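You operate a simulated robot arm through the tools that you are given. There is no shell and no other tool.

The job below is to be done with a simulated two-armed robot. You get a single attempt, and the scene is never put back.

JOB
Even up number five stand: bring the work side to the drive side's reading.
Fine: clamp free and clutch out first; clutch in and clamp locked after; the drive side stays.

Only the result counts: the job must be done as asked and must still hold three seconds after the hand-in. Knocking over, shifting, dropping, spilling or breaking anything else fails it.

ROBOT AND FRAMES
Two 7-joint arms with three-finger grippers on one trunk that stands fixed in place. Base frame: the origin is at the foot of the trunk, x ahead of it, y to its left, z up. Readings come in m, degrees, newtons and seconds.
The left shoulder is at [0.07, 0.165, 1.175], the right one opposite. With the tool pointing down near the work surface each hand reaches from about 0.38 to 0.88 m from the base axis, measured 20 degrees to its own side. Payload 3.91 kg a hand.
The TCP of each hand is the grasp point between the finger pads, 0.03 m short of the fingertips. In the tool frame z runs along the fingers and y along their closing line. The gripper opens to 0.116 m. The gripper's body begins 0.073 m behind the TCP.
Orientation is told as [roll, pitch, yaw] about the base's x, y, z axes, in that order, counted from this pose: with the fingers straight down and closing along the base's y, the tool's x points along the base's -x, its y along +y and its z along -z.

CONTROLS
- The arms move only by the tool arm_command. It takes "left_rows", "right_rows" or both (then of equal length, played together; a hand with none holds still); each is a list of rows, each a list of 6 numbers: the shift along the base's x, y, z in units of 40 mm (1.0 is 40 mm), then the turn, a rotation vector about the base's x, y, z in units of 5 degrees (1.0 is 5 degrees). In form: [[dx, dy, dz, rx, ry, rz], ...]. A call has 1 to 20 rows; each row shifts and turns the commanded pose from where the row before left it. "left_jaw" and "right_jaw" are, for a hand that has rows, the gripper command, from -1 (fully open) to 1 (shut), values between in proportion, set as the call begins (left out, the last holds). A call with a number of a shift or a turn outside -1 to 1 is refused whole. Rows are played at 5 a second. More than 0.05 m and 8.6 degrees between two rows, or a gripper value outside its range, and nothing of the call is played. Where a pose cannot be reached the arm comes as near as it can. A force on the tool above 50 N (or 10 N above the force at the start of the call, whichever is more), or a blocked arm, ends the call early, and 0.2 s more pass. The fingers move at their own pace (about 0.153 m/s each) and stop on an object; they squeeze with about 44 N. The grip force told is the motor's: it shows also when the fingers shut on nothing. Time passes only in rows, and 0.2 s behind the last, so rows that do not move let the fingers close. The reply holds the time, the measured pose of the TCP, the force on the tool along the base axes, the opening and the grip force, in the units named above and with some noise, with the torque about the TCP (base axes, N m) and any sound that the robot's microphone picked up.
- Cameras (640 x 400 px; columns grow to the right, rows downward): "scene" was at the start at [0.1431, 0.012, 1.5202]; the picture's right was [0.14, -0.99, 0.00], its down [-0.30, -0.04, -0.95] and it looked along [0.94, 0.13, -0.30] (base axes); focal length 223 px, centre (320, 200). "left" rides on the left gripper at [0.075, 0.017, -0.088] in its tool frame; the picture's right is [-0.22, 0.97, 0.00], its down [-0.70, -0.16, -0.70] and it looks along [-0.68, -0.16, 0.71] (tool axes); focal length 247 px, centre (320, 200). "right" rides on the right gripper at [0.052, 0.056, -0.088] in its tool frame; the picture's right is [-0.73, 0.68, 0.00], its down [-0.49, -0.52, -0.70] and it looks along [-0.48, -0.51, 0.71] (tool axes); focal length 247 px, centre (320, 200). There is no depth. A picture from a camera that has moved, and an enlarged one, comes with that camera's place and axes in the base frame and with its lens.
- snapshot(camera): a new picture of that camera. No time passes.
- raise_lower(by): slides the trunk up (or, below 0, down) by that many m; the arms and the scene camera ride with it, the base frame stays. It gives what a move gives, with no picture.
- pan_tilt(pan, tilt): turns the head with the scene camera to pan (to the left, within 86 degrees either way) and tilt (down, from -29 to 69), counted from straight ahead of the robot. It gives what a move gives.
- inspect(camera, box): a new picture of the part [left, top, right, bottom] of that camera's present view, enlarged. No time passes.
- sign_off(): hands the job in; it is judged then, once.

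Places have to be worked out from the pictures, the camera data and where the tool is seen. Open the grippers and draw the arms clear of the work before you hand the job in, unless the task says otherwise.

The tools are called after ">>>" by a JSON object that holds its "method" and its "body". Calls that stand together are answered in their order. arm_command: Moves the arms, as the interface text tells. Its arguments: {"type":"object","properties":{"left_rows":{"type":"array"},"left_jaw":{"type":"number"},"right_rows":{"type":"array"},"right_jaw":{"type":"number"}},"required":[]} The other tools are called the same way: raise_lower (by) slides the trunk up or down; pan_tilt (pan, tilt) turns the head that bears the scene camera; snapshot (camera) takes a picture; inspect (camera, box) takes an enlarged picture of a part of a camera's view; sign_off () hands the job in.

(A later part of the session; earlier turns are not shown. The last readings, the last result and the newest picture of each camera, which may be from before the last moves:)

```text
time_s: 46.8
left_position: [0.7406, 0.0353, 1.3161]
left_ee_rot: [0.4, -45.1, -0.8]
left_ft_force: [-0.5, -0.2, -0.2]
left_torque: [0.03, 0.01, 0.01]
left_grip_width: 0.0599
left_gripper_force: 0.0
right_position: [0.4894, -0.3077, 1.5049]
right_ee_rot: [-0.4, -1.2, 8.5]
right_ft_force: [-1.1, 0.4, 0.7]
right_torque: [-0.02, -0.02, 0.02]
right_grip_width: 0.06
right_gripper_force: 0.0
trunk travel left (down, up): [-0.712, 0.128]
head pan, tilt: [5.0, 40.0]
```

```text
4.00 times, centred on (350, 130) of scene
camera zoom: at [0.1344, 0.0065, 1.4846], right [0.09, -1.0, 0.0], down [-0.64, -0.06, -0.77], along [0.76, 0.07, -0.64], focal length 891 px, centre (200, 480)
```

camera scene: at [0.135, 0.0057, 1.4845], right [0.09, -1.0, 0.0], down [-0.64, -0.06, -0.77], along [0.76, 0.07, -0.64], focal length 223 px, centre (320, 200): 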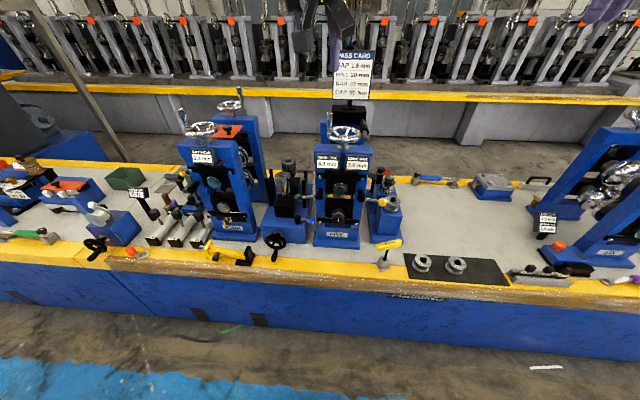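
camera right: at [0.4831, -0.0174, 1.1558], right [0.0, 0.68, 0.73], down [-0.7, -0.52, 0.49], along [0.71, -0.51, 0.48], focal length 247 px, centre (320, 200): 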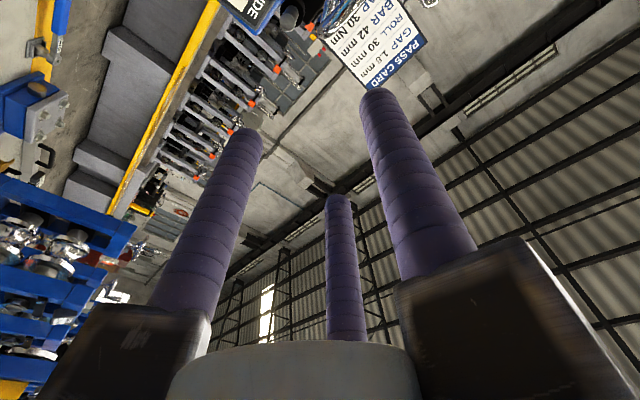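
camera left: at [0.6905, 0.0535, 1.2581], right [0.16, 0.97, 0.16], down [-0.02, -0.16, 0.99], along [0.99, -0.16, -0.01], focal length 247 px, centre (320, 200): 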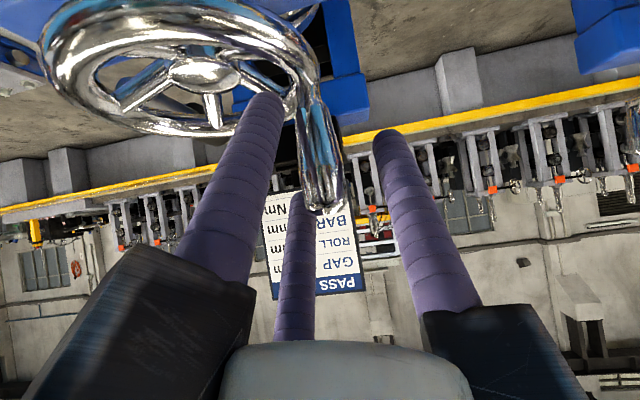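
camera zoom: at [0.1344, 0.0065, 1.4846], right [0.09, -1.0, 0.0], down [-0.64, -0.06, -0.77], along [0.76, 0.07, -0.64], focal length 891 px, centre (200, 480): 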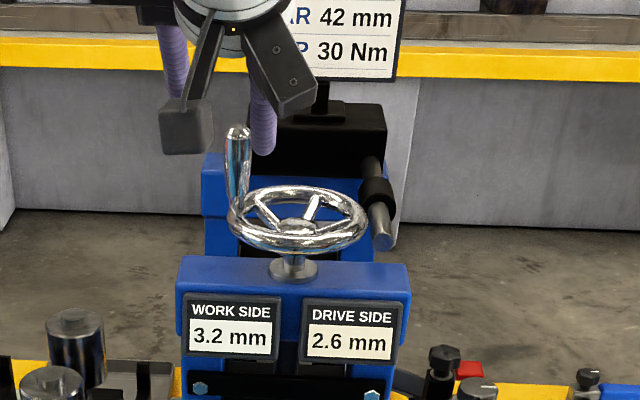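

Readings unchanged and wheel undisturbed. I raise the trunk 0.12 m for reach, then turn the left hand to point straight down above the handle.

>>> {"method": "raise_lower", "body": {"by": 0.12}}

>>> {"method": "arm_command", "body": {"left_rows": [[0.183, 0, -0.2, 0, 1, 0], [0.183, 0, -0.2, 0, 1, 0], [0.183, 0, -0.2, 0, 1, 0], [0.183, 0, -0.2, 0, 1, 0], [0.183, 0, -0.2, 0, 1, 0], [0.183, 0, -0.2, 0, 1, 0], [0.183, 0, -0.2, 0, 1, 0], [0.183, 0, -0.2, 0, 1, 0], [0.183, 0, -0.2, 0, 1, 0]]}}

>>> {"method": "snapshot", "body": {"camera": "left"}}

>>> {"method": "snapshot", "body": {"camera": "scene"}}

```text
time_s: 48.3
left_position: [0.7419, 0.0361, 1.4352]
left_ee_rot: [0.6, -45.0, -0.8]
left_ft_force: [0.9, -0.4, 0.1]
left_torque: [0.03, 0.02, 0.02]
left_grip_width: 0.0598
left_gripper_force: 0.1
right_position: [0.4885, -0.3065, 1.6255]
right_ee_rot: [-0.4, -1.0, 8.5]
right_ft_force: [-0.4, -0.1, 0.1]
right_torque: [-0.01, -0.01, 0.01]
right_grip_width: 0.0598
right_gripper_force: 0.1
trunk travel left (down, up): [-0.832, 0.008]
head pan, tilt: [5.0, 40.0]
```

```text
time_s: 50.3
left_position: [0.7715, 0.0874, 1.3507]
left_ee_rot: [0.0, -2.5, -0.4]
left_ft_force: [0.7, -0.2, -1.1]
left_torque: [0.02, 0.04, 0.02]
left_grip_width: 0.0599
left_gripper_force: 0.1
left hand out of reach, approached as far as the arm can: row 7, 8, 9
right_position: [0.4903, -0.3057, 1.625]
right_ee_rot: [-0.4, -0.9, 8.4]
right_ft_force: [-0.1, -0.1, -0.6]
right_torque: [-0.01, 0.0, 0.0]
right_grip_width: 0.0597
right_gripper_force: 0.1
trunk travel left (down, up): [-0.832, 0.008]
head pan, tilt: [5.0, 40.0]
```

```text
taken
camera left: at [0.6942, 0.1055, 1.4371], right [0.23, 0.97, 0.01], down [0.66, -0.17, 0.73], along [0.71, -0.16, -0.68], focal length 247 px, centre (320, 200)
```

left: 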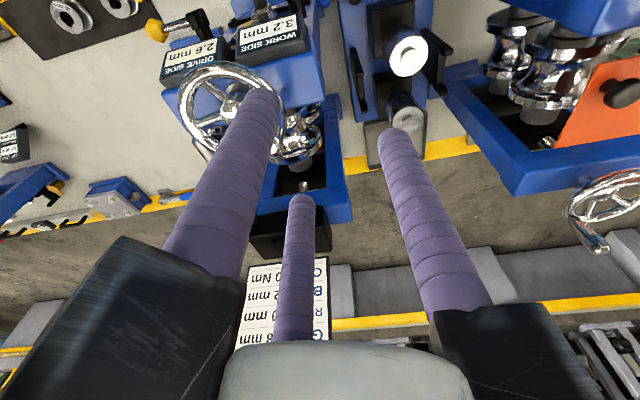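

```text
taken
camera scene: at [0.1366, 0.0072, 1.6044], right [0.09, -1.0, 0.0], down [-0.64, -0.06, -0.77], along [0.76, 0.07, -0.64], focal length 223 px, centre (320, 200)
```

scene: 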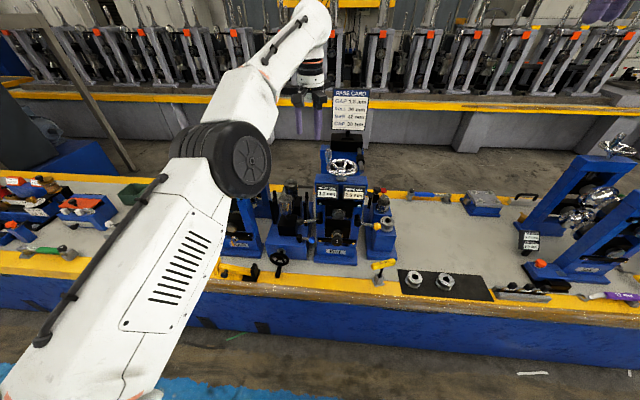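

Straight down is just out of reach there (stopped at x=0.77). A near-horizontal hand can clamp the vertical handle between the single +y jaw and the two -y jaws instead, so I back off, turn the hand to point forward (10° down) and close the jaws to 0.05 m.

>>> {"method": "arm_command", "body": {"left_rows": [[-0.6, 0, 0.3, 0, 0, 0], [-0.6, -0.1, 0.2, 0, -1, 0], [-0.6, -0.1, 0, 0, -1, 0], [-0.5, -0.1, 0, 0, -1, 0], [-0.5, -0.1, 0, 0, -1, 0], [-0.4, -0.1, 0, 0, -1, 0], [0, -0.1, -0.1, 0, -1, 0], [0, -0.1, -0.1, 0, -1, 0], [0, -0.1, -0.1, 0, -1, 0], [0, -0.1, -0.1, 0, -1, 0], [0, -0.1, -0.1, 0, -1, 0], [0, -0.1, -0.1, 0, -1, 0], [0, -0.1, -0.1, 0, -1, 0], [0, -0.1, -0.1, 0, -1, 0], [0, -0.1, -0.1, 0, -1, 0], [0, -0.1, -0.1, 0, -1, 0]], "left_jaw": 0.138}}

>>> {"method": "snapshot", "body": {"camera": "left"}}

>>> {"method": "snapshot", "body": {"camera": "scene"}}

```text
time_s: 53.7
left_position: [0.6427, 0.0267, 1.3306]
left_ee_rot: [2.0, -75.1, -2.2]
left_ft_force: [0.3, -0.7, -0.3]
left_torque: [0.0, 0.0, -0.02]
left_grip_width: 0.0501
left_gripper_force: 0.0
right_position: [0.4898, -0.308, 1.6243]
right_ee_rot: [-0.4, -1.0, 8.4]
right_ft_force: [0.3, -0.8, 0.1]
right_torque: [0.0, 0.01, 0.02]
right_grip_width: 0.0602
right_gripper_force: 0.0
trunk travel left (down, up): [-0.832, 0.008]
head pan, tilt: [5.0, 40.0]
```

```text
taken
camera left: at [0.5383, 0.045, 1.2822], right [0.06, 0.97, 0.23], down [-0.5, -0.17, 0.85], along [0.87, -0.16, 0.47], focal length 247 px, centre (320, 200)
```

left: 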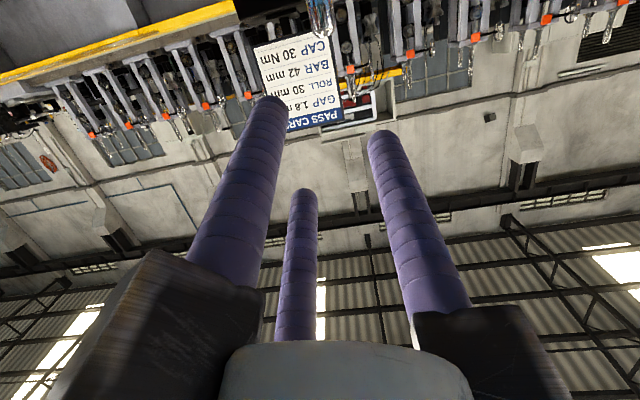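

```text
taken
camera scene: at [0.1364, 0.0064, 1.6045], right [0.09, -1.0, 0.0], down [-0.64, -0.06, -0.77], along [0.76, 0.07, -0.64], focal length 223 px, centre (320, 200)
```

scene: 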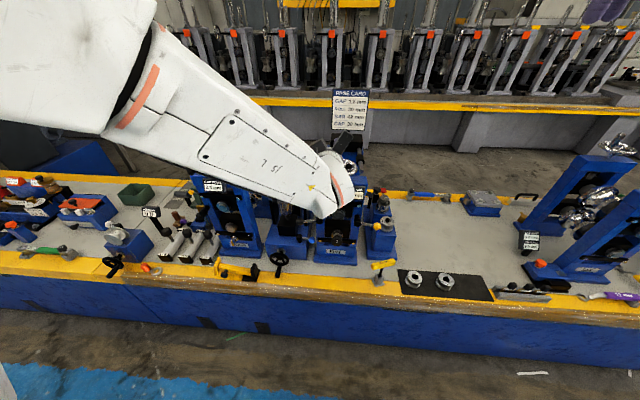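

The left forearm now hides the stand from the scene camera, so I turn the right hand (parked, clear) to use its wrist camera as an observer of the readouts and wheel.

>>> {"method": "arm_command", "body": {"right_rows": [[0, 0, -0.2, 0, 0, 1], [0, 0, -0.2, 0, 0, 1], [0, 0, -0.2, 0, 0, 1], [0, 0, -0.2, 0, 0, 1], [0, 0, -0.2, 0, 0, 1], [0, 0, -0.2, 0, 0, 1], [0, 0, -0.2, 0, 0, 1], [0, 0, -0.2, 0, 0, 1], [0, 0, -0.2, 0, 0, 1], [0, 0, -0.2, 0, 0, 1], [0, 0, -0.2, 0, 0, 1], [0, 0, -0.2, 0, 0, 1]]}}

>>> {"method": "snapshot", "body": {"camera": "right"}}

```text
time_s: 56.3
left_position: [0.6419, 0.0271, 1.3323]
left_ee_rot: [2.1, -74.9, -2.2]
left_ft_force: [0.4, -0.3, -0.3]
left_torque: [0.02, 0.02, 0.02]
left_grip_width: 0.0498
left_gripper_force: 0.0
right_position: [0.4883, -0.3079, 1.5312]
right_ee_rot: [-0.3, -1.1, 68.6]
right_ft_force: [-0.1, 0.5, -0.3]
right_torque: [-0.01, 0.0, -0.02]
right_grip_width: 0.0601
right_gripper_force: 0.0
trunk travel left (down, up): [-0.832, 0.008]
head pan, tilt: [5.0, 40.0]
```

```text
taken
camera right: at [0.4157, -0.3371, 1.6163], right [-0.37, 0.93, 0.01], down [0.66, 0.25, 0.71], along [0.66, 0.27, -0.7], focal length 247 px, centre (320, 200)
```

right: 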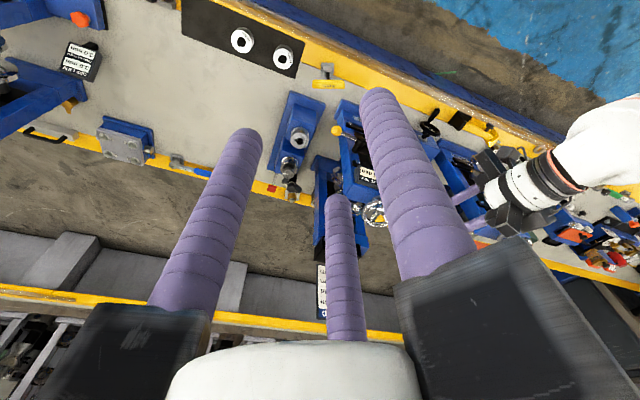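

A finger blocks the readouts in this view; I open the right jaws fully and yaw a bit more for a clear line of sight.

>>> {"method": "arm_command", "body": {"right_rows": [[0, 0, -0.3, 0, 0, 1], [0, 0, -0.3, 0, 0, 1], [0, 0, -0.3, 0, 0, 0]], "right_jaw": -1}}

>>> {"method": "snapshot", "body": {"camera": "right"}}

```text
time_s: 57.1
left_position: [0.6408, 0.0268, 1.3323]
left_ee_rot: [2.0, -74.9, -2.1]
left_ft_force: [0.8, -0.4, -1.1]
left_torque: [0.0, 0.0, 0.0]
left_grip_width: 0.0499
left_gripper_force: 0.0
right_position: [0.4881, -0.3072, 1.4943]
right_ee_rot: [-0.4, -1.1, 78.6]
right_ft_force: [-0.5, -0.1, -0.5]
right_torque: [-0.01, 0.01, 0.02]
right_grip_width: 0.1161
right_gripper_force: 0.0
trunk travel left (down, up): [-0.832, 0.008]
head pan, tilt: [5.0, 40.0]
```

```text
taken
camera right: at [0.4216, -0.3486, 1.5799], right [-0.52, 0.85, 0.01], down [0.6, 0.36, 0.71], along [0.6, 0.38, -0.7], focal length 247 px, centre (320, 200)
```

right: 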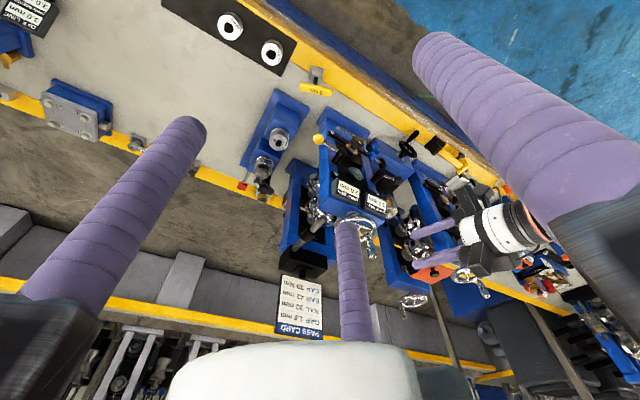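

The readouts are visible; I raise the right hand 8 cm so the wheel also clears the finger.

>>> {"method": "arm_command", "body": {"right_rows": [[0, 0, 1, 0, 0, 0], [0, 0, 1, 0, 0, 0], [0.5, 0, 0.5, 0, 0, 0]]}}

>>> {"method": "inspect", "body": {"camera": "right", "box": [260, 100, 460, 260]}}

```text
time_s: 57.9
left_position: [0.6432, 0.0278, 1.3298]
left_ee_rot: [1.8, -75.0, -1.9]
left_ft_force: [0.5, -0.6, -0.6]
left_torque: [0.0, -0.03, -0.02]
left_grip_width: 0.0501
left_gripper_force: 0.0
right_position: [0.5109, -0.3057, 1.5911]
right_ee_rot: [-0.3, -1.0, 78.5]
right_ft_force: [0.3, -0.9, 0.7]
right_torque: [0.0, 0.05, 0.0]
right_grip_width: 0.1156
right_gripper_force: 0.1
trunk travel left (down, up): [-0.832, 0.008]
head pan, tilt: [5.0, 40.0]
```

```text
2.50 times, centred on (360, 180) of right
camera zoom: at [0.4434, -0.3469, 1.6769], right [-0.52, 0.85, 0.01], down [0.6, 0.36, 0.71], along [0.6, 0.38, -0.7], focal length 617 px, centre (220, 250)
```

zoom: 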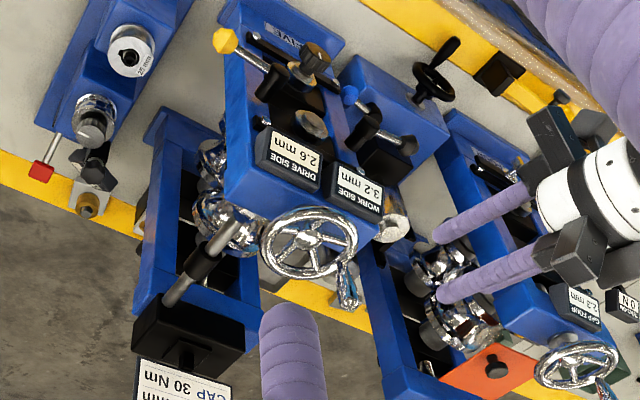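

This view shows everything: wheel, handle, both readouts and levers. It refines the handle to about (0.797, 0.035), top at z≈1.26, hub (0.798, -0.0105). I lower the left hand to z≈1.255 in front of the wheel and advance with the jaws at 0.05 m, then check.

>>> {"method": "arm_command", "body": {"left_rows": [[0.4, -0.02, -0.9, 0, -1, 0], [0.0, 0, -0.97, 0, 0, 0], [0.7, 0, 0, 0, 0, 0], [0.7, 0, 0, 0, 0, 0]]}}

>>> {"method": "inspect", "body": {"camera": "right", "box": [300, 140, 460, 260]}}

>>> {"method": "snapshot", "body": {"camera": "left"}}

```text
time_s: 58.9
left_position: [0.7161, 0.0276, 1.2559]
left_ee_rot: [2.9, -80.0, -3.1]
left_ft_force: [0.3, -0.3, 0.5]
left_torque: [0.02, -0.02, -0.04]
left_grip_width: 0.0501
left_gripper_force: 0.1
right_position: [0.5094, -0.3061, 1.5917]
right_ee_rot: [-0.4, -0.9, 78.4]
right_ft_force: [0.0, -0.3, -0.9]
right_torque: [-0.03, 0.02, 0.02]
right_grip_width: 0.1162
right_gripper_force: 0.0
trunk travel left (down, up): [-0.832, 0.008]
head pan, tilt: [5.0, 40.0]
```

```text
3.33 times, centred on (380, 200) of right
camera zoom: at [0.443, -0.3477, 1.6766], right [-0.52, 0.85, 0.01], down [0.6, 0.36, 0.71], along [0.6, 0.38, -0.7], focal length 823 px, centre (120, 200)
```

zoom: 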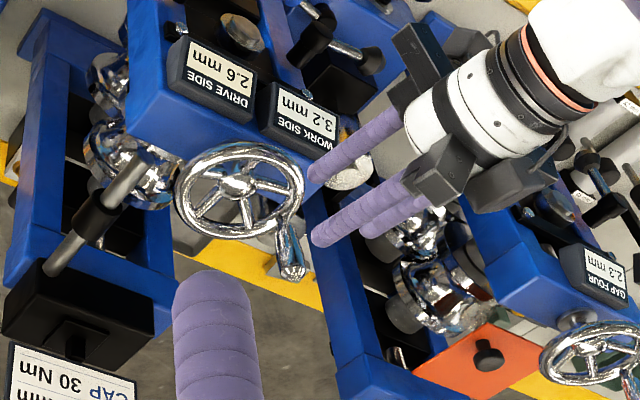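

```text
taken
camera left: at [0.6162, 0.0451, 1.1975], right [0.04, 0.97, 0.23], down [-0.57, -0.17, 0.81], along [0.82, -0.16, 0.55], focal length 247 px, centre (320, 200)
```

left: 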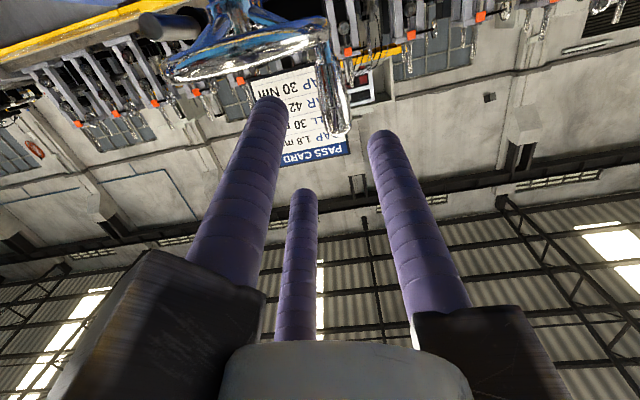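

Projecting the fingertips forward, the handle will pass between the +y jaw (gap ≈9 mm) and the -y jaws (gap ≈4 mm); I shift 2 mm to -y and advance to x≈0.79.

>>> {"method": "arm_command", "body": {"left_rows": [[0.3, -0.06, 0, 0, 0, 0], [0.55, 0, 0, 0, 0, 0], [0.55, 0, 0, 0, 0, 0], [0.5, 0, 0, 0, 0, 0]]}}

>>> {"method": "inspect", "body": {"camera": "right", "box": [300, 140, 460, 260]}}

>>> {"method": "snapshot", "body": {"camera": "left"}}

```text
time_s: 59.9
left_position: [0.7898, 0.0234, 1.2561]
left_ee_rot: [3.1, -80.0, -3.2]
left_ft_force: [-1.0, -0.3, -0.6]
left_torque: [0.02, 0.01, -0.03]
left_grip_width: 0.0498
left_gripper_force: 0.0
right_position: [0.5074, -0.3078, 1.5916]
right_ee_rot: [-0.5, -1.2, 78.4]
right_ft_force: [-0.1, -0.3, -0.4]
right_torque: [-0.02, 0.02, 0.03]
right_grip_width: 0.1159
right_gripper_force: 0.0
trunk travel left (down, up): [-0.832, 0.008]
head pan, tilt: [5.0, 40.0]
```

```text
3.33 times, centred on (380, 200) of right
camera zoom: at [0.4414, -0.3481, 1.6771], right [-0.52, 0.85, 0.01], down [0.6, 0.36, 0.71], along [0.6, 0.38, -0.7], focal length 823 px, centre (120, 200)
```

zoom: 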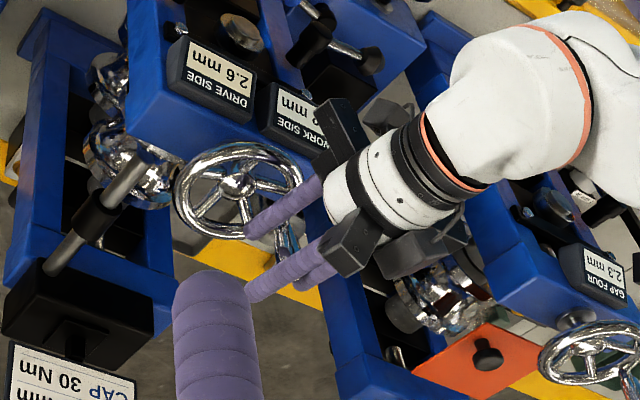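

```text
taken
camera left: at [0.6912, 0.0413, 1.1994], right [0.04, 0.97, 0.23], down [-0.57, -0.17, 0.81], along [0.82, -0.16, 0.55], focal length 247 px, centre (320, 200)
```

left: 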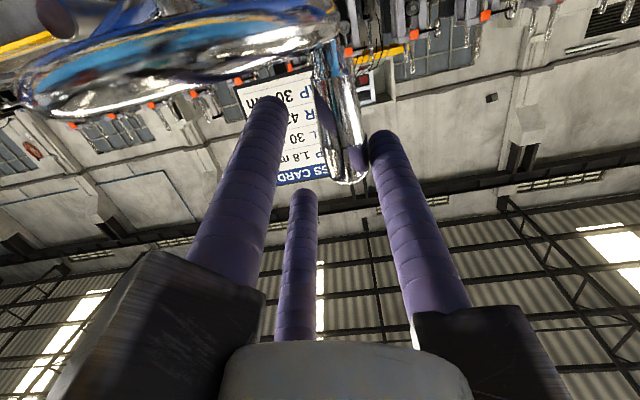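

No contact, and the handle is between the jaws. I centre the hand (+6 mm in y), narrow the jaws to 0.036 m, and check before lowering.

>>> {"method": "arm_command", "body": {"left_rows": [[0, 0.145, 0, 0, 0, 0], [0, 0, 0, 0, 0, 0]]}}

>>> {"method": "arm_command", "body": {"left_rows": [[0, 0, 0, 0, 0, 0], [0, 0, 0, 0, 0, 0]], "left_jaw": 0.379}}

>>> {"method": "snapshot", "body": {"camera": "left"}}

>>> {"method": "inspect", "body": {"camera": "right", "box": [300, 140, 460, 260]}}

```text
time_s: 60.5
left_position: [0.791, 0.0279, 1.2573]
left_ee_rot: [3.2, -80.1, -3.2]
left_ft_force: [-0.5, -0.5, 0.5]
left_torque: [0.02, -0.01, 0.0]
left_grip_width: 0.0501
left_gripper_force: 0.0
right_position: [0.5076, -0.3069, 1.5922]
right_ee_rot: [-0.3, -1.2, 78.5]
right_ft_force: [-0.8, 0.0, 0.7]
right_torque: [-0.03, 0.0, 0.0]
right_grip_width: 0.1162
right_gripper_force: 0.1
trunk travel left (down, up): [-0.832, 0.008]
head pan, tilt: [5.0, 40.0]
```

```text
time_s: 61.1
left_position: [0.7907, 0.0285, 1.2565]
left_ee_rot: [3.1, -80.0, -3.1]
left_ft_force: [-0.6, 0.9, -0.3]
left_torque: [0.01, -0.02, 0.03]
left_grip_width: 0.0365
left_gripper_force: 0.5
right_position: [0.5079, -0.307, 1.5914]
right_ee_rot: [-0.5, -1.0, 78.4]
right_ft_force: [-0.3, 0.3, 0.0]
right_torque: [-0.03, -0.01, 0.01]
right_grip_width: 0.1158
right_gripper_force: 0.0
trunk travel left (down, up): [-0.832, 0.008]
head pan, tilt: [5.0, 40.0]
```

```text
taken
camera left: at [0.6908, 0.0472, 1.1992], right [0.04, 0.97, 0.23], down [-0.57, -0.17, 0.81], along [0.82, -0.16, 0.55], focal length 247 px, centre (320, 200)
```

left: 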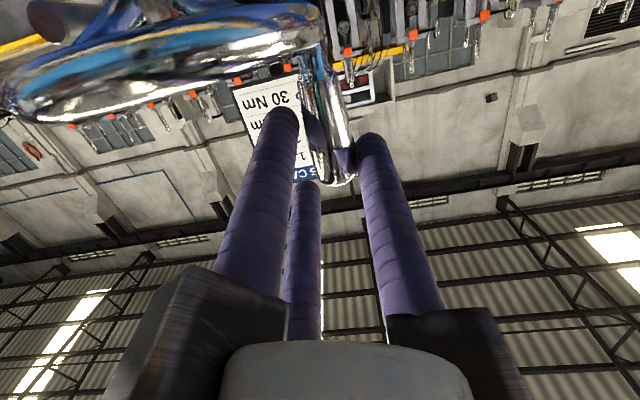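

```text
3.33 times, centred on (380, 200) of right
camera zoom: at [0.441, -0.348, 1.6772], right [-0.52, 0.85, 0.01], down [0.6, 0.36, 0.71], along [0.61, 0.38, -0.7], focal length 823 px, centre (120, 200)
```

zoom: 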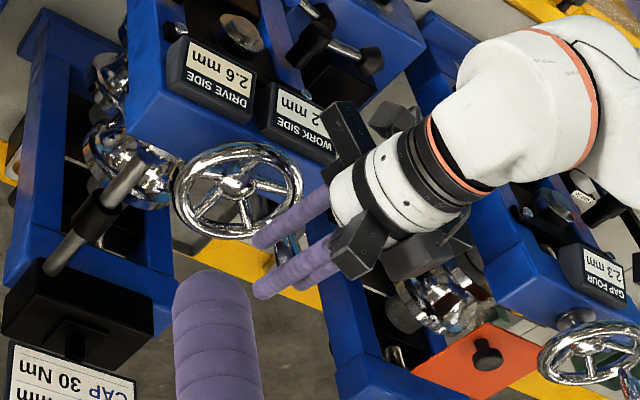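

Jaws at 0.0365 m with the handle between them and no force. I lower 1.9 cm so the three jaws sit on the handle's length.

>>> {"method": "arm_command", "body": {"left_rows": [[0, 0, -0.16, 0, 0, 0], [0, 0, -0.16, 0, 0, 0], [0, 0, -0.14, 0, 0, 0]]}}

>>> {"method": "arm_command", "body": {"left_rows": [[0, 0, 0, 0, 0, 0], [0, 0, 0, 0, 0, 0], [0, 0, 0, 0, 0, 0]], "left_jaw": 1}}

>>> {"method": "snapshot", "body": {"camera": "left"}}

>>> {"method": "inspect", "body": {"camera": "right", "box": [300, 140, 460, 260]}}

```text
time_s: 61.9
left_position: [0.7898, 0.03, 1.2388]
left_ee_rot: [2.5, -80.1, -2.6]
left_ft_force: [1.8, 3.9, 2.2]
left_torque: [-0.06, 0.0, 0.14]
left_grip_width: 0.035
left_gripper_force: 0.2
right_position: [0.5073, -0.3044, 1.593]
right_ee_rot: [-0.4, -1.0, 78.4]
right_ft_force: [-0.2, -0.9, 0.1]
right_torque: [-0.04, -0.01, 0.02]
right_grip_width: 0.1161
right_gripper_force: 0.0
trunk travel left (down, up): [-0.832, 0.008]
head pan, tilt: [5.0, 40.0]
```

```text
time_s: 62.7
left_position: [0.7894, 0.0317, 1.2388]
left_ee_rot: [2.6, -80.2, -2.6]
left_ft_force: [1.2, 12.8, 4.1]
left_torque: [0.74, -0.11, 0.13]
left_grip_width: 0.0299
left_gripper_force: 44.7
right_position: [0.5081, -0.3033, 1.5926]
right_ee_rot: [-0.4, -0.9, 78.4]
right_ft_force: [0.5, 0.1, -0.1]
right_torque: [-0.01, -0.04, 0.0]
right_grip_width: 0.1162
right_gripper_force: 0.1
trunk travel left (down, up): [-0.832, 0.008]
head pan, tilt: [5.0, 40.0]
```

```text
taken
camera left: at [0.69, 0.0497, 1.1802], right [0.04, 0.97, 0.23], down [-0.57, -0.17, 0.8], along [0.82, -0.16, 0.55], focal length 247 px, centre (320, 200)
```

left: 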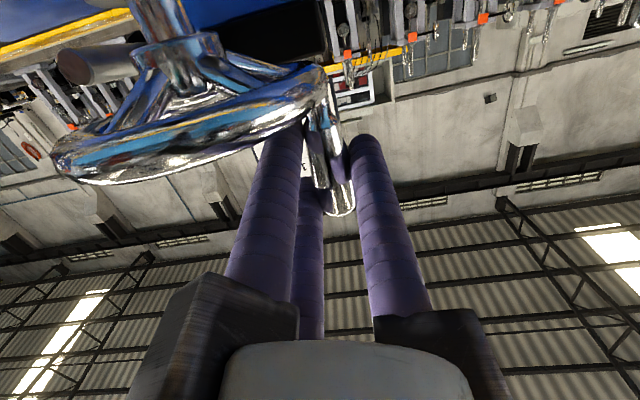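

```text
3.33 times, centred on (380, 200) of right
camera zoom: at [0.4409, -0.3448, 1.6779], right [-0.52, 0.85, 0.01], down [0.6, 0.36, 0.71], along [0.6, 0.37, -0.7], focal length 823 px, centre (120, 200)
```

zoom: 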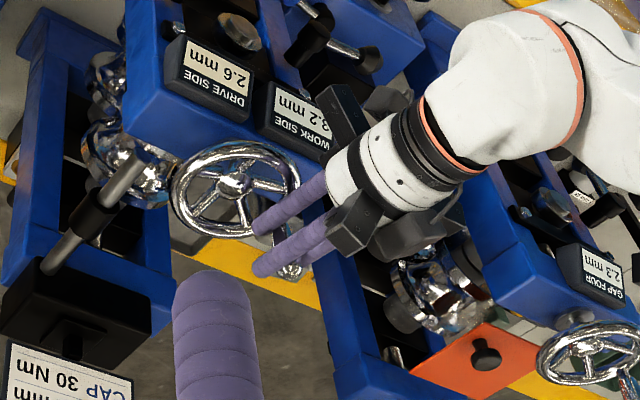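

The handle is gripped (44 N, width 0.030), with a small sideways load of 13 N. I relieve it with a 2–3 mm shift in +y and then try a small clockwise turn (handle towards +x), watching forces and readings.

>>> {"method": "arm_command", "body": {"left_rows": [[0, 0.08, 0, 0, 0, 0], [0, 0, 0, 0, 0, 0]]}}

>>> {"method": "arm_command", "body": {"left_rows": [[0.1, 0, 0, 0, 0, 0], [0.1, -0.015, 0, 0, 0, 0], [0, 0, 0, 0, 0, 0]]}}

>>> {"method": "inspect", "body": {"camera": "right", "box": [300, 140, 460, 260]}}

```text
time_s: 63.3
left_position: [0.7892, 0.0318, 1.2379]
left_ee_rot: [2.7, -80.0, -2.9]
left_ft_force: [0.1, 7.0, -0.7]
left_torque: [0.77, -0.93, 0.08]
left_grip_width: 0.0298
left_gripper_force: 44.8
right_position: [0.5097, -0.3048, 1.5915]
right_ee_rot: [-0.5, -1.0, 78.4]
right_ft_force: [-0.1, -0.6, -0.3]
right_torque: [-0.06, 0.0, 0.01]
right_grip_width: 0.116
right_gripper_force: 0.1
trunk travel left (down, up): [-0.832, 0.008]
head pan, tilt: [5.0, 40.0]
```

```text
time_s: 64.1
left_position: [0.7968, 0.03, 1.2381]
left_ee_rot: [2.7, -80.0, -3.0]
left_ft_force: [1.3, 3.8, -2.3]
left_torque: [0.85, -0.1, 0.07]
left_grip_width: 0.0302
left_gripper_force: 44.5
right_position: [0.5065, -0.3063, 1.5908]
right_ee_rot: [-0.4, -1.0, 78.3]
right_ft_force: [-0.3, -0.2, -1.0]
right_torque: [0.02, -0.02, -0.02]
right_grip_width: 0.1162
right_gripper_force: 0.1
trunk travel left (down, up): [-0.832, 0.008]
head pan, tilt: [5.0, 40.0]
```

```text
3.33 times, centred on (380, 200) of right
camera zoom: at [0.4417, -0.3473, 1.6772], right [-0.52, 0.85, 0.01], down [0.6, 0.36, 0.71], along [0.6, 0.38, -0.7], focal length 823 px, centre (120, 200)
```

zoom: 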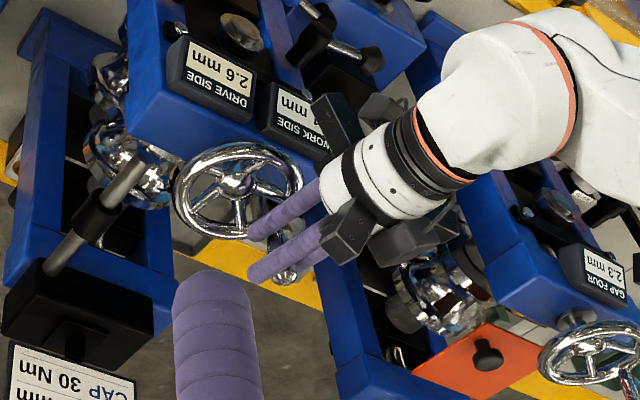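

The hand moved 7.6 mm with low force. I check whether the wheel turned with it, and look for another view of the work-side reading.

>>> {"method": "inspect", "body": {"camera": "right", "box": [320, 155, 400, 215]}}

>>> {"method": "snapshot", "body": {"camera": "scene"}}

>>> {"method": "snapshot", "body": {"camera": "left"}}

```text
6.67 times, centred on (360, 185) of right
camera zoom: at [0.4417, -0.3473, 1.6772], right [-0.52, 0.85, 0.01], down [0.6, 0.36, 0.71], along [0.6, 0.38, -0.7], focal length 1646 px, centre (53, 300)
```

zoom: 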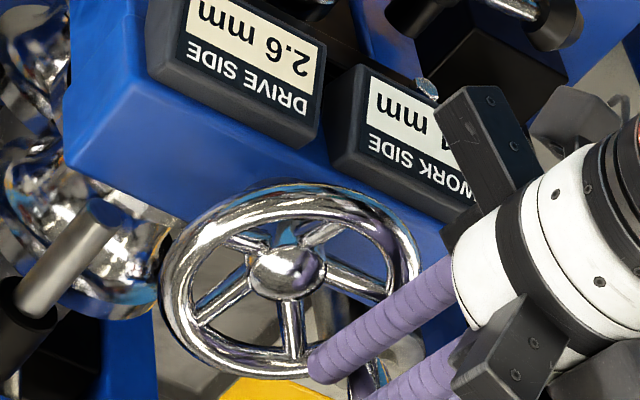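

```text
taken
camera scene: at [0.1361, 0.0072, 1.6045], right [0.09, -1.0, 0.0], down [-0.64, -0.06, -0.77], along [0.76, 0.07, -0.64], focal length 223 px, centre (320, 200)
```

scene: 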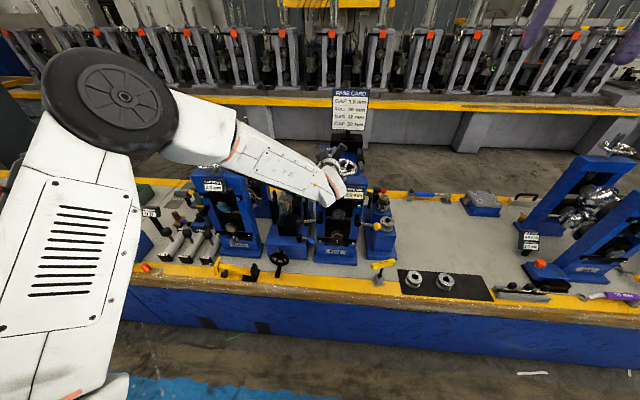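

```text
taken
camera left: at [0.6984, 0.0489, 1.1805], right [0.04, 0.97, 0.23], down [-0.57, -0.17, 0.81], along [0.82, -0.16, 0.55], focal length 247 px, centre (320, 200)
```

left: 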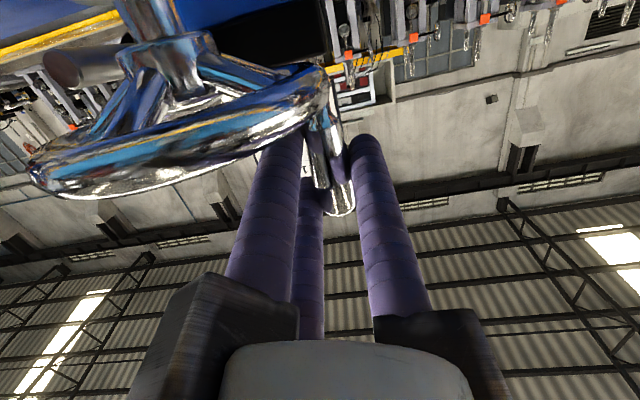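

The work-side digit seems to have changed but a finger block hides it. I lower and tilt the right-hand camera to see under the left hand.

>>> {"method": "arm_command", "body": {"right_rows": [[0, 0, -1, 0, 0, 0], [0, 0, -1, 0, 0, 0], [0, 0, -1, 0.52, -0.85, 0], [0, 0, -1, 0.52, -0.85, 0], [0, 0, -0.8, 0.52, -0.85, 0]]}}

>>> {"method": "snapshot", "body": {"camera": "right"}}

```text
time_s: 65.3
left_position: [0.7978, 0.0305, 1.2378]
left_ee_rot: [3.2, -80.0, -3.2]
left_ft_force: [1.0, 4.4, -5.4]
left_torque: [0.49, 0.04, 0.09]
left_grip_width: 0.03
left_gripper_force: 45.3
right_position: [0.509, -0.3077, 1.3998]
right_ee_rot: [-11.5, -11.3, 79.6]
right_ft_force: [-0.6, 0.2, 0.7]
right_torque: [-0.03, 0.02, 0.0]
right_grip_width: 0.116
right_gripper_force: 0.1
trunk travel left (down, up): [-0.832, 0.008]
head pan, tilt: [5.0, 40.0]
```

```text
taken
camera right: at [0.4262, -0.3591, 1.4618], right [-0.52, 0.85, 0.01], down [0.43, 0.25, 0.87], along [0.74, 0.46, -0.49], focal length 247 px, centre (320, 200)
```

right: 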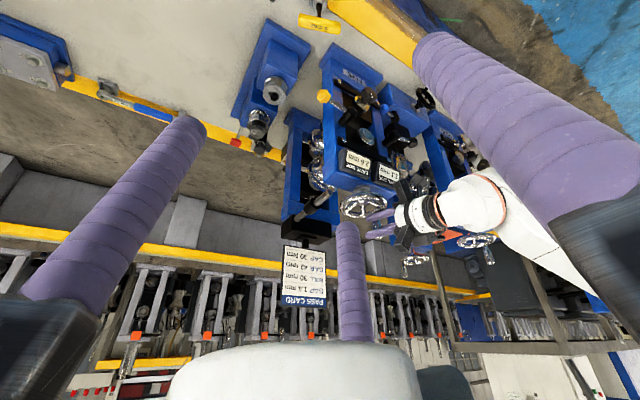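

Now the readouts are in view beneath the left hand; I zoom in on them.

>>> {"method": "inspect", "body": {"camera": "right", "box": [320, 130, 420, 230]}}

```text
4.00 times, centred on (370, 180) of right
camera zoom: at [0.4262, -0.3591, 1.4618], right [-0.52, 0.85, 0.01], down [0.43, 0.25, 0.87], along [0.74, 0.46, -0.49], focal length 988 px, centre (120, 280)
```

zoom: 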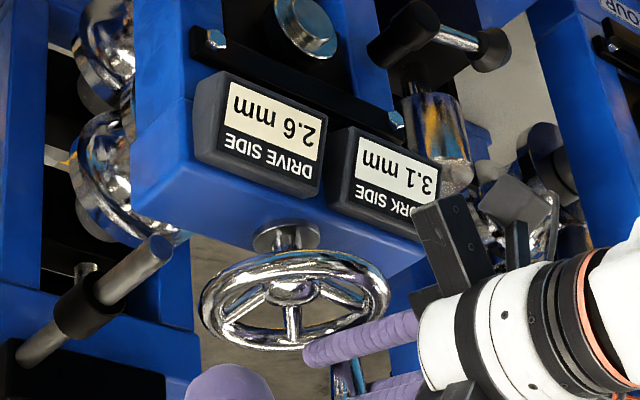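

Work side now reads 3.1 and drive side stays 2.6: the clamp is free, the clutch is out, and clockwise lowers the work side (~0.1 mm per ~10°). I continue clockwise along the wheel's arc in small steps.

>>> {"method": "arm_command", "body": {"left_rows": [[0.0975, -0.0225, 0, 0, 0, 0], [0.095, -0.03, 0, 0, 0, 0], [0.0925, -0.0375, 0, 0, 0, 0], [0, 0, 0, 0, 0, 0]]}}

>>> {"method": "inspect", "body": {"camera": "right", "box": [320, 130, 420, 230]}}

```text
time_s: 66.3
left_position: [0.8108, 0.0257, 1.2377]
left_ee_rot: [3.3, -79.9, -3.4]
left_ft_force: [-3.7, -5.4, -10.3]
left_torque: [0.65, -0.9, -0.03]
left_grip_width: 0.0298
left_gripper_force: 45.1
right_position: [0.5089, -0.3082, 1.3999]
right_ee_rot: [-11.4, -11.2, 79.5]
right_ft_force: [-0.4, -0.2, 0.4]
right_torque: [0.04, -0.02, 0.0]
right_grip_width: 0.1161
right_gripper_force: 0.1
trunk travel left (down, up): [-0.832, 0.008]
head pan, tilt: [5.0, 40.0]
```

```text
4.00 times, centred on (370, 180) of right
camera zoom: at [0.4261, -0.3599, 1.4621], right [-0.52, 0.85, 0.01], down [0.43, 0.25, 0.87], along [0.74, 0.46, -0.49], focal length 988 px, centre (120, 280)
```

zoom: 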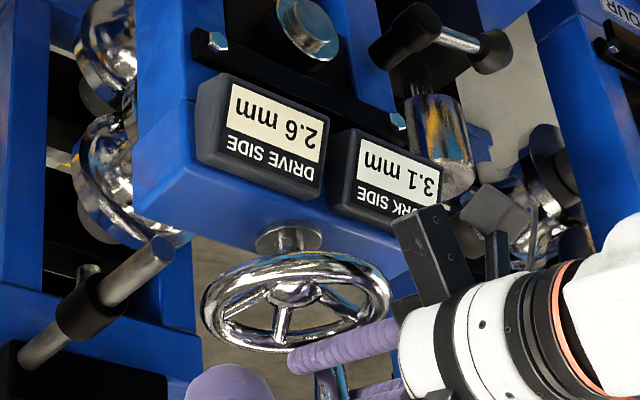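

Still 3.1, so the rate is smaller than guessed; the wheel is turning with the hand. Continue clockwise another 15°.

>>> {"method": "arm_command", "body": {"left_rows": [[0.09, -0.0475, 0, 0, 0, 0], [0.085, -0.055, 0, 0, 0, 0], [0.08, -0.06, 0, 0, 0, 0], [0, 0, 0, 0, 0, 0]]}}

>>> {"method": "inspect", "body": {"camera": "right", "box": [320, 130, 420, 230]}}

>>> {"method": "snapshot", "body": {"camera": "left"}}

```text
time_s: 67.3
left_position: [0.8193, 0.0194, 1.2382]
left_ee_rot: [3.2, -79.9, -3.4]
left_ft_force: [-7.9, -6.9, -13.7]
left_torque: [0.64, 0.44, -0.04]
left_grip_width: 0.0297
left_gripper_force: 45.2
right_position: [0.5092, -0.3089, 1.3997]
right_ee_rot: [-11.4, -11.2, 79.6]
right_ft_force: [-0.1, 0.4, -0.2]
right_torque: [0.01, -0.01, -0.01]
right_grip_width: 0.1159
right_gripper_force: 0.0
trunk travel left (down, up): [-0.832, 0.008]
head pan, tilt: [5.0, 40.0]
```

```text
4.00 times, centred on (370, 180) of right
camera zoom: at [0.4258, -0.3604, 1.462], right [-0.52, 0.85, 0.01], down [0.43, 0.25, 0.87], along [0.74, 0.46, -0.49], focal length 988 px, centre (120, 280)
```

zoom: 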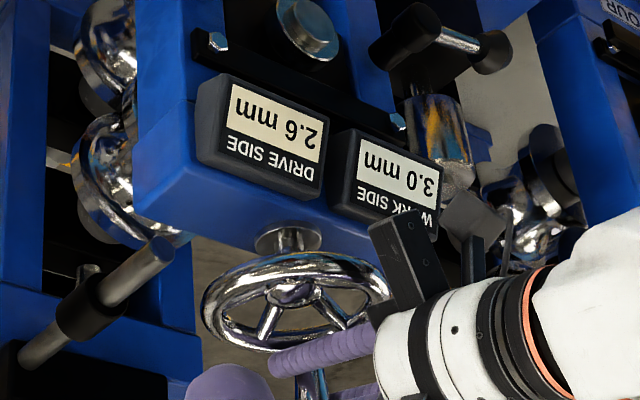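

```text
taken
camera left: at [0.7195, 0.0381, 1.1807], right [0.04, 0.97, 0.23], down [-0.57, -0.17, 0.81], along [0.82, -0.17, 0.54], focal length 247 px, centre (320, 200)
```

left: 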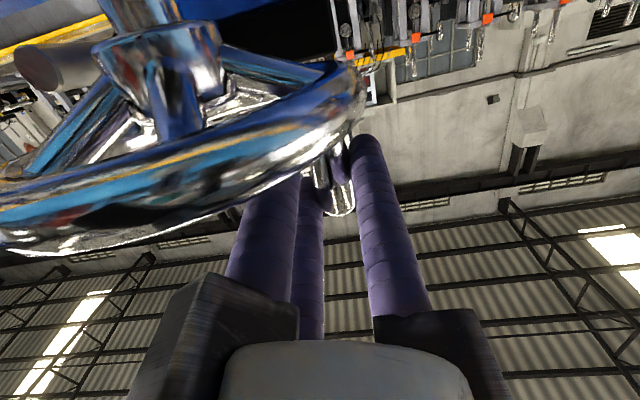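

Work side is at 3.0 after ~40° — about 2 mm per turn, so ~68° more is needed, and the handle will go to the wheel's far side. The lower finger block would come near the rim there, so I release gently, lift, and withdraw to change to a pushing grip.

>>> {"method": "arm_command", "body": {"left_rows": [[0, 0, 0, 0, 0, 0], [0, 0, 0, 0, 0, 0]], "left_jaw": 0.397}}

>>> {"method": "arm_command", "body": {"left_rows": [[0, 0, 0.15, 0, 0, 0], [0, 0, 0.15, 0, 0, 0], [0, 0, 0.3, 0, 0, 0]]}}

>>> {"method": "inspect", "body": {"camera": "right", "box": [320, 130, 420, 230]}}

>>> {"method": "snapshot", "body": {"camera": "left"}}

```text
time_s: 67.9
left_position: [0.8193, 0.0225, 1.2406]
left_ee_rot: [3.2, -80.1, -3.1]
left_ft_force: [-0.3, -0.3, 0.7]
left_torque: [-0.02, -0.02, 0.02]
left_grip_width: 0.0348
left_gripper_force: 0.1
right_position: [0.51, -0.3064, 1.3991]
right_ee_rot: [-11.3, -11.2, 79.5]
right_ft_force: [0.1, 0.7, -0.3]
right_torque: [0.0, 0.01, -0.03]
right_grip_width: 0.116
right_gripper_force: 0.0
trunk travel left (down, up): [-0.832, 0.008]
head pan, tilt: [5.0, 40.0]
```

```text
time_s: 68.7
left_position: [0.8193, 0.0227, 1.2629]
left_ee_rot: [3.0, -80.1, -3.2]
left_ft_force: [-0.2, -0.4, 0.6]
left_torque: [0.0, 0.02, 0.01]
left_grip_width: 0.0349
left_gripper_force: 0.2
right_position: [0.5086, -0.3079, 1.3998]
right_ee_rot: [-11.5, -11.2, 79.6]
right_ft_force: [0.9, 0.0, 0.0]
right_torque: [0.01, 0.01, 0.01]
right_grip_width: 0.1157
right_gripper_force: 0.2
trunk travel left (down, up): [-0.832, 0.008]
head pan, tilt: [5.0, 40.0]
```

```text
4.00 times, centred on (370, 180) of right
camera zoom: at [0.4252, -0.3586, 1.4627], right [-0.52, 0.85, 0.01], down [0.43, 0.25, 0.87], along [0.74, 0.46, -0.49], focal length 988 px, centre (120, 280)
```

zoom: 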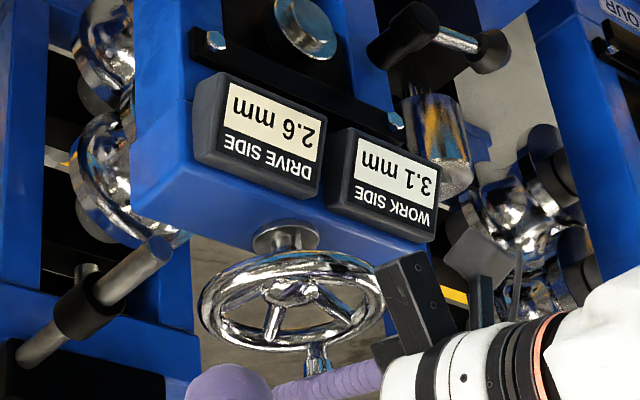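

```text
taken
camera left: at [0.7196, 0.0399, 1.2051], right [0.04, 0.97, 0.23], down [-0.57, -0.17, 0.8], along [0.82, -0.16, 0.55], focal length 247 px, centre (320, 200)
```

left: 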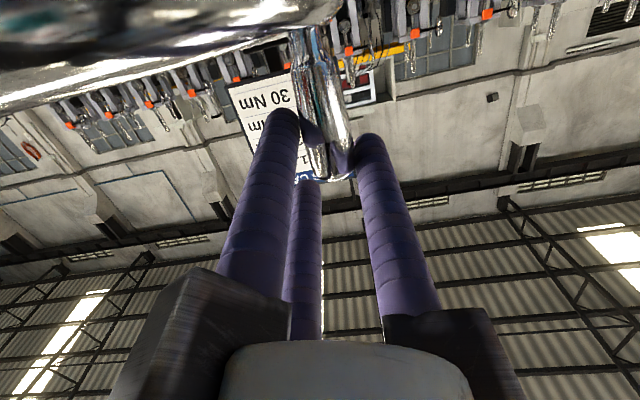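

After releasing, it reads 3.1 (true ≈3.05), and the handle now stands at about (0.818, 0.029), i.e. angle ≈63°. I retract, then yaw the left hand -40° with nearly closed jaws so the fingertips form a V that can push the handle along its tangent.

>>> {"method": "arm_command", "body": {"left_rows": [[-0.8, 0, 0.05, 0, 0, 0], [-0.8, 0, 0.05, 0, 0, 0], [-0.8, 0, 0, 0, 0, 0], [-0.6, 0, 0, 0, 0, 0]]}}

>>> {"method": "arm_command", "body": {"left_rows": [[0.05, 0.3, 0, 0, 0, -1], [0.05, 0.3, 0, 0, 0, -1], [0.05, 0.3, 0, 0, 0, -1], [0.05, 0.3, 0, 0, 0, -1], [0.05, 0.3, 0, 0, 0, -1], [0.05, 0.3, 0, 0, 0, -1], [0.0, 0.25, -0.1, 0, 0, -1], [0.0, 0.2, -0.2, 0, 0, -1]], "left_jaw": 0.79}}

>>> {"method": "inspect", "body": {"camera": "right", "box": [320, 130, 480, 250]}}

>>> {"method": "snapshot", "body": {"camera": "left"}}

>>> {"method": "snapshot", "body": {"camera": "scene"}}

```text
time_s: 69.7
left_position: [0.7001, 0.0209, 1.2677]
left_ee_rot: [3.1, -80.1, -3.2]
left_ft_force: [0.0, 0.2, 0.9]
left_torque: [-0.02, -0.03, 0.0]
left_grip_width: 0.0348
left_gripper_force: 0.0
right_position: [0.5081, -0.3076, 1.4002]
right_ee_rot: [-11.5, -11.1, 79.6]
right_ft_force: [0.0, -0.4, -0.1]
right_torque: [0.03, -0.03, 0.0]
right_grip_width: 0.1157
right_gripper_force: 0.0
trunk travel left (down, up): [-0.832, 0.008]
head pan, tilt: [5.0, 40.0]
```

```text
time_s: 71.5
left_position: [0.7093, 0.1132, 1.2557]
left_ee_rot: [3.2, -80.1, -43.4]
left_ft_force: [-0.3, 0.2, 0.2]
left_torque: [0.01, 0.02, -0.01]
left_grip_width: 0.0121
left_gripper_force: 0.1
right_position: [0.5091, -0.306, 1.4006]
right_ee_rot: [-11.5, -11.0, 79.7]
right_ft_force: [-0.4, 1.0, 0.0]
right_torque: [-0.03, -0.01, -0.01]
right_grip_width: 0.116
right_gripper_force: 0.0
trunk travel left (down, up): [-0.832, 0.008]
head pan, tilt: [5.0, 40.0]
```

```text
3.33 times, centred on (400, 190) of right
camera zoom: at [0.4256, -0.3573, 1.463], right [-0.52, 0.85, 0.01], down [0.43, 0.25, 0.87], along [0.74, 0.46, -0.49], focal length 823 px, centre (53, 233)
```

zoom: 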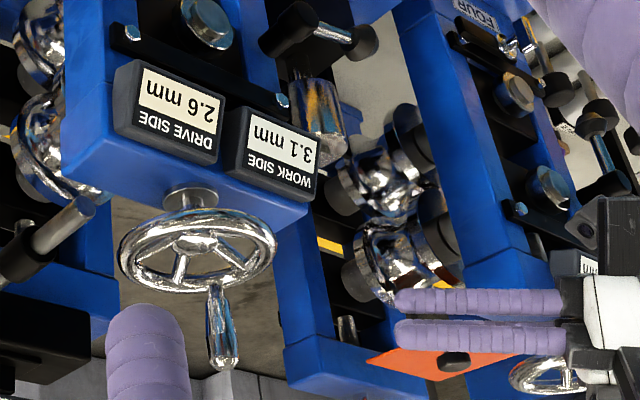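

```text
taken
camera left: at [0.6459, 0.1919, 1.197], right [0.66, 0.72, 0.23], down [-0.54, 0.24, 0.8], along [0.52, -0.65, 0.55], focal length 247 px, centre (320, 200)
```

left: 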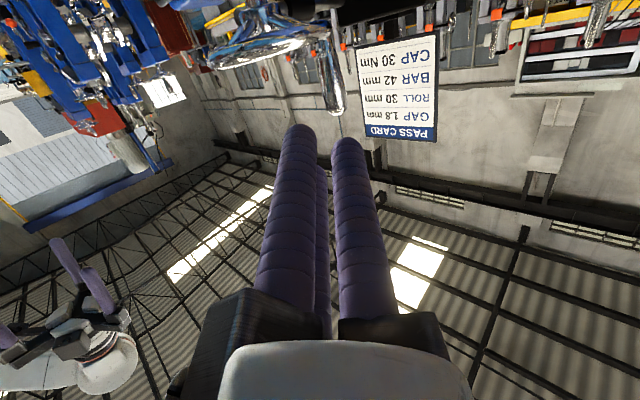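

```text
taken
camera scene: at [0.1355, 0.0078, 1.6046], right [0.09, -1.0, 0.0], down [-0.64, -0.06, -0.77], along [0.76, 0.07, -0.64], focal length 223 px, centre (320, 200)
```

scene: 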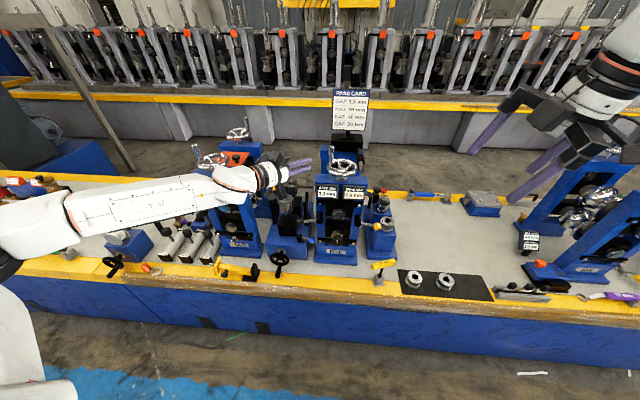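

The handle stands clear and my fingertips point at it along (0.76, -0.65). I lower to z≈1.24 and advance 9 cm along that direction, stopping about 1 cm short of the handle.

>>> {"method": "arm_command", "body": {"left_rows": [[0.589, -0.465, -0.13, 0, 0, 0], [0.589, -0.465, -0.13, 0, 0, 0], [0.589, -0.465, -0.13, 0, 0, 0]]}}

>>> {"method": "inspect", "body": {"camera": "right", "box": [320, 130, 480, 250]}}

>>> {"method": "snapshot", "body": {"camera": "left"}}

>>> {"method": "inspect", "body": {"camera": "scene", "box": [280, 130, 400, 230]}}

```text
time_s: 72.3
left_position: [0.7816, 0.0548, 1.2392]
left_ee_rot: [2.9, -80.0, -42.9]
left_ft_force: [0.7, 0.6, 0.8]
left_torque: [-0.01, 0.02, 0.0]
left_grip_width: 0.0123
left_gripper_force: 0.0
right_position: [0.5111, -0.3086, 1.3999]
right_ee_rot: [-11.4, -11.2, 79.5]
right_ft_force: [0.2, 0.3, 0.4]
right_torque: [-0.01, 0.01, 0.02]
right_grip_width: 0.1161
right_gripper_force: 0.0
trunk travel left (down, up): [-0.832, 0.008]
head pan, tilt: [5.0, 40.0]
```

```text
3.33 times, centred on (400, 190) of right
camera zoom: at [0.4267, -0.3592, 1.4621], right [-0.52, 0.85, 0.01], down [0.43, 0.25, 0.87], along [0.74, 0.46, -0.49], focal length 823 px, centre (53, 233)
```

zoom: 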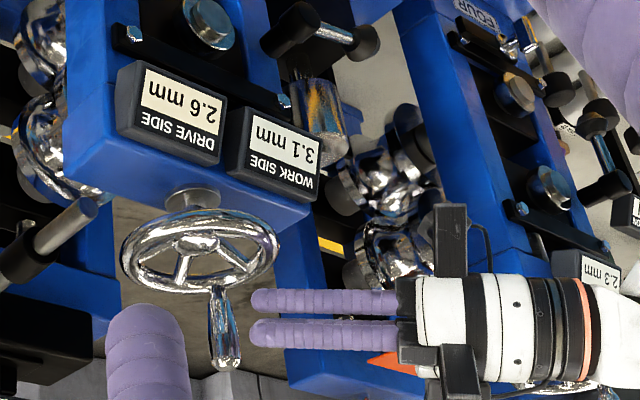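

```text
taken
camera left: at [0.7171, 0.1334, 1.1817], right [0.66, 0.72, 0.23], down [-0.54, 0.24, 0.81], along [0.52, -0.65, 0.55], focal length 247 px, centre (320, 200)
```

left: 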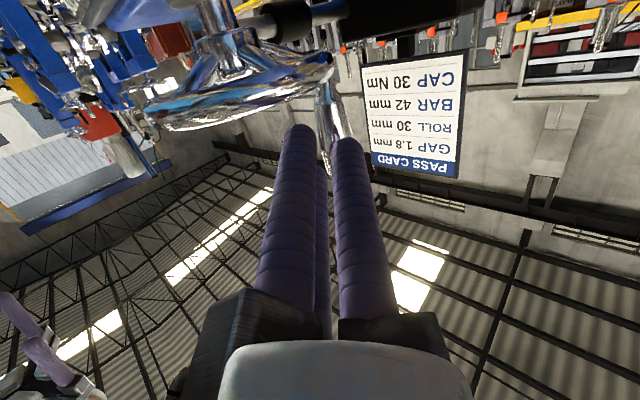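

```text
4.00 times, centred on (340, 180) of scene
camera zoom: at [0.1365, 0.0055, 1.6045], right [0.09, -1.0, 0.0], down [-0.64, -0.06, -0.77], along [0.76, 0.07, -0.64], focal length 891 px, centre (240, 280)
```

zoom: 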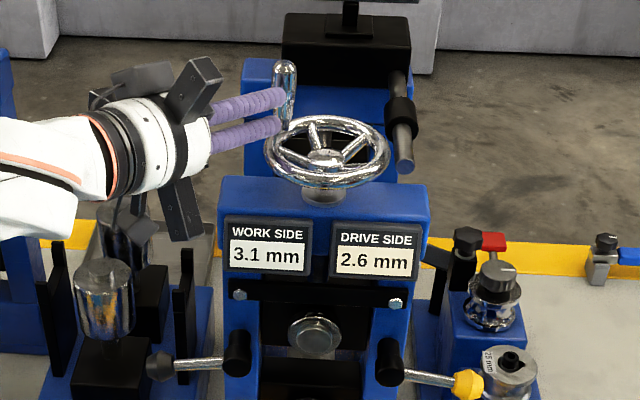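

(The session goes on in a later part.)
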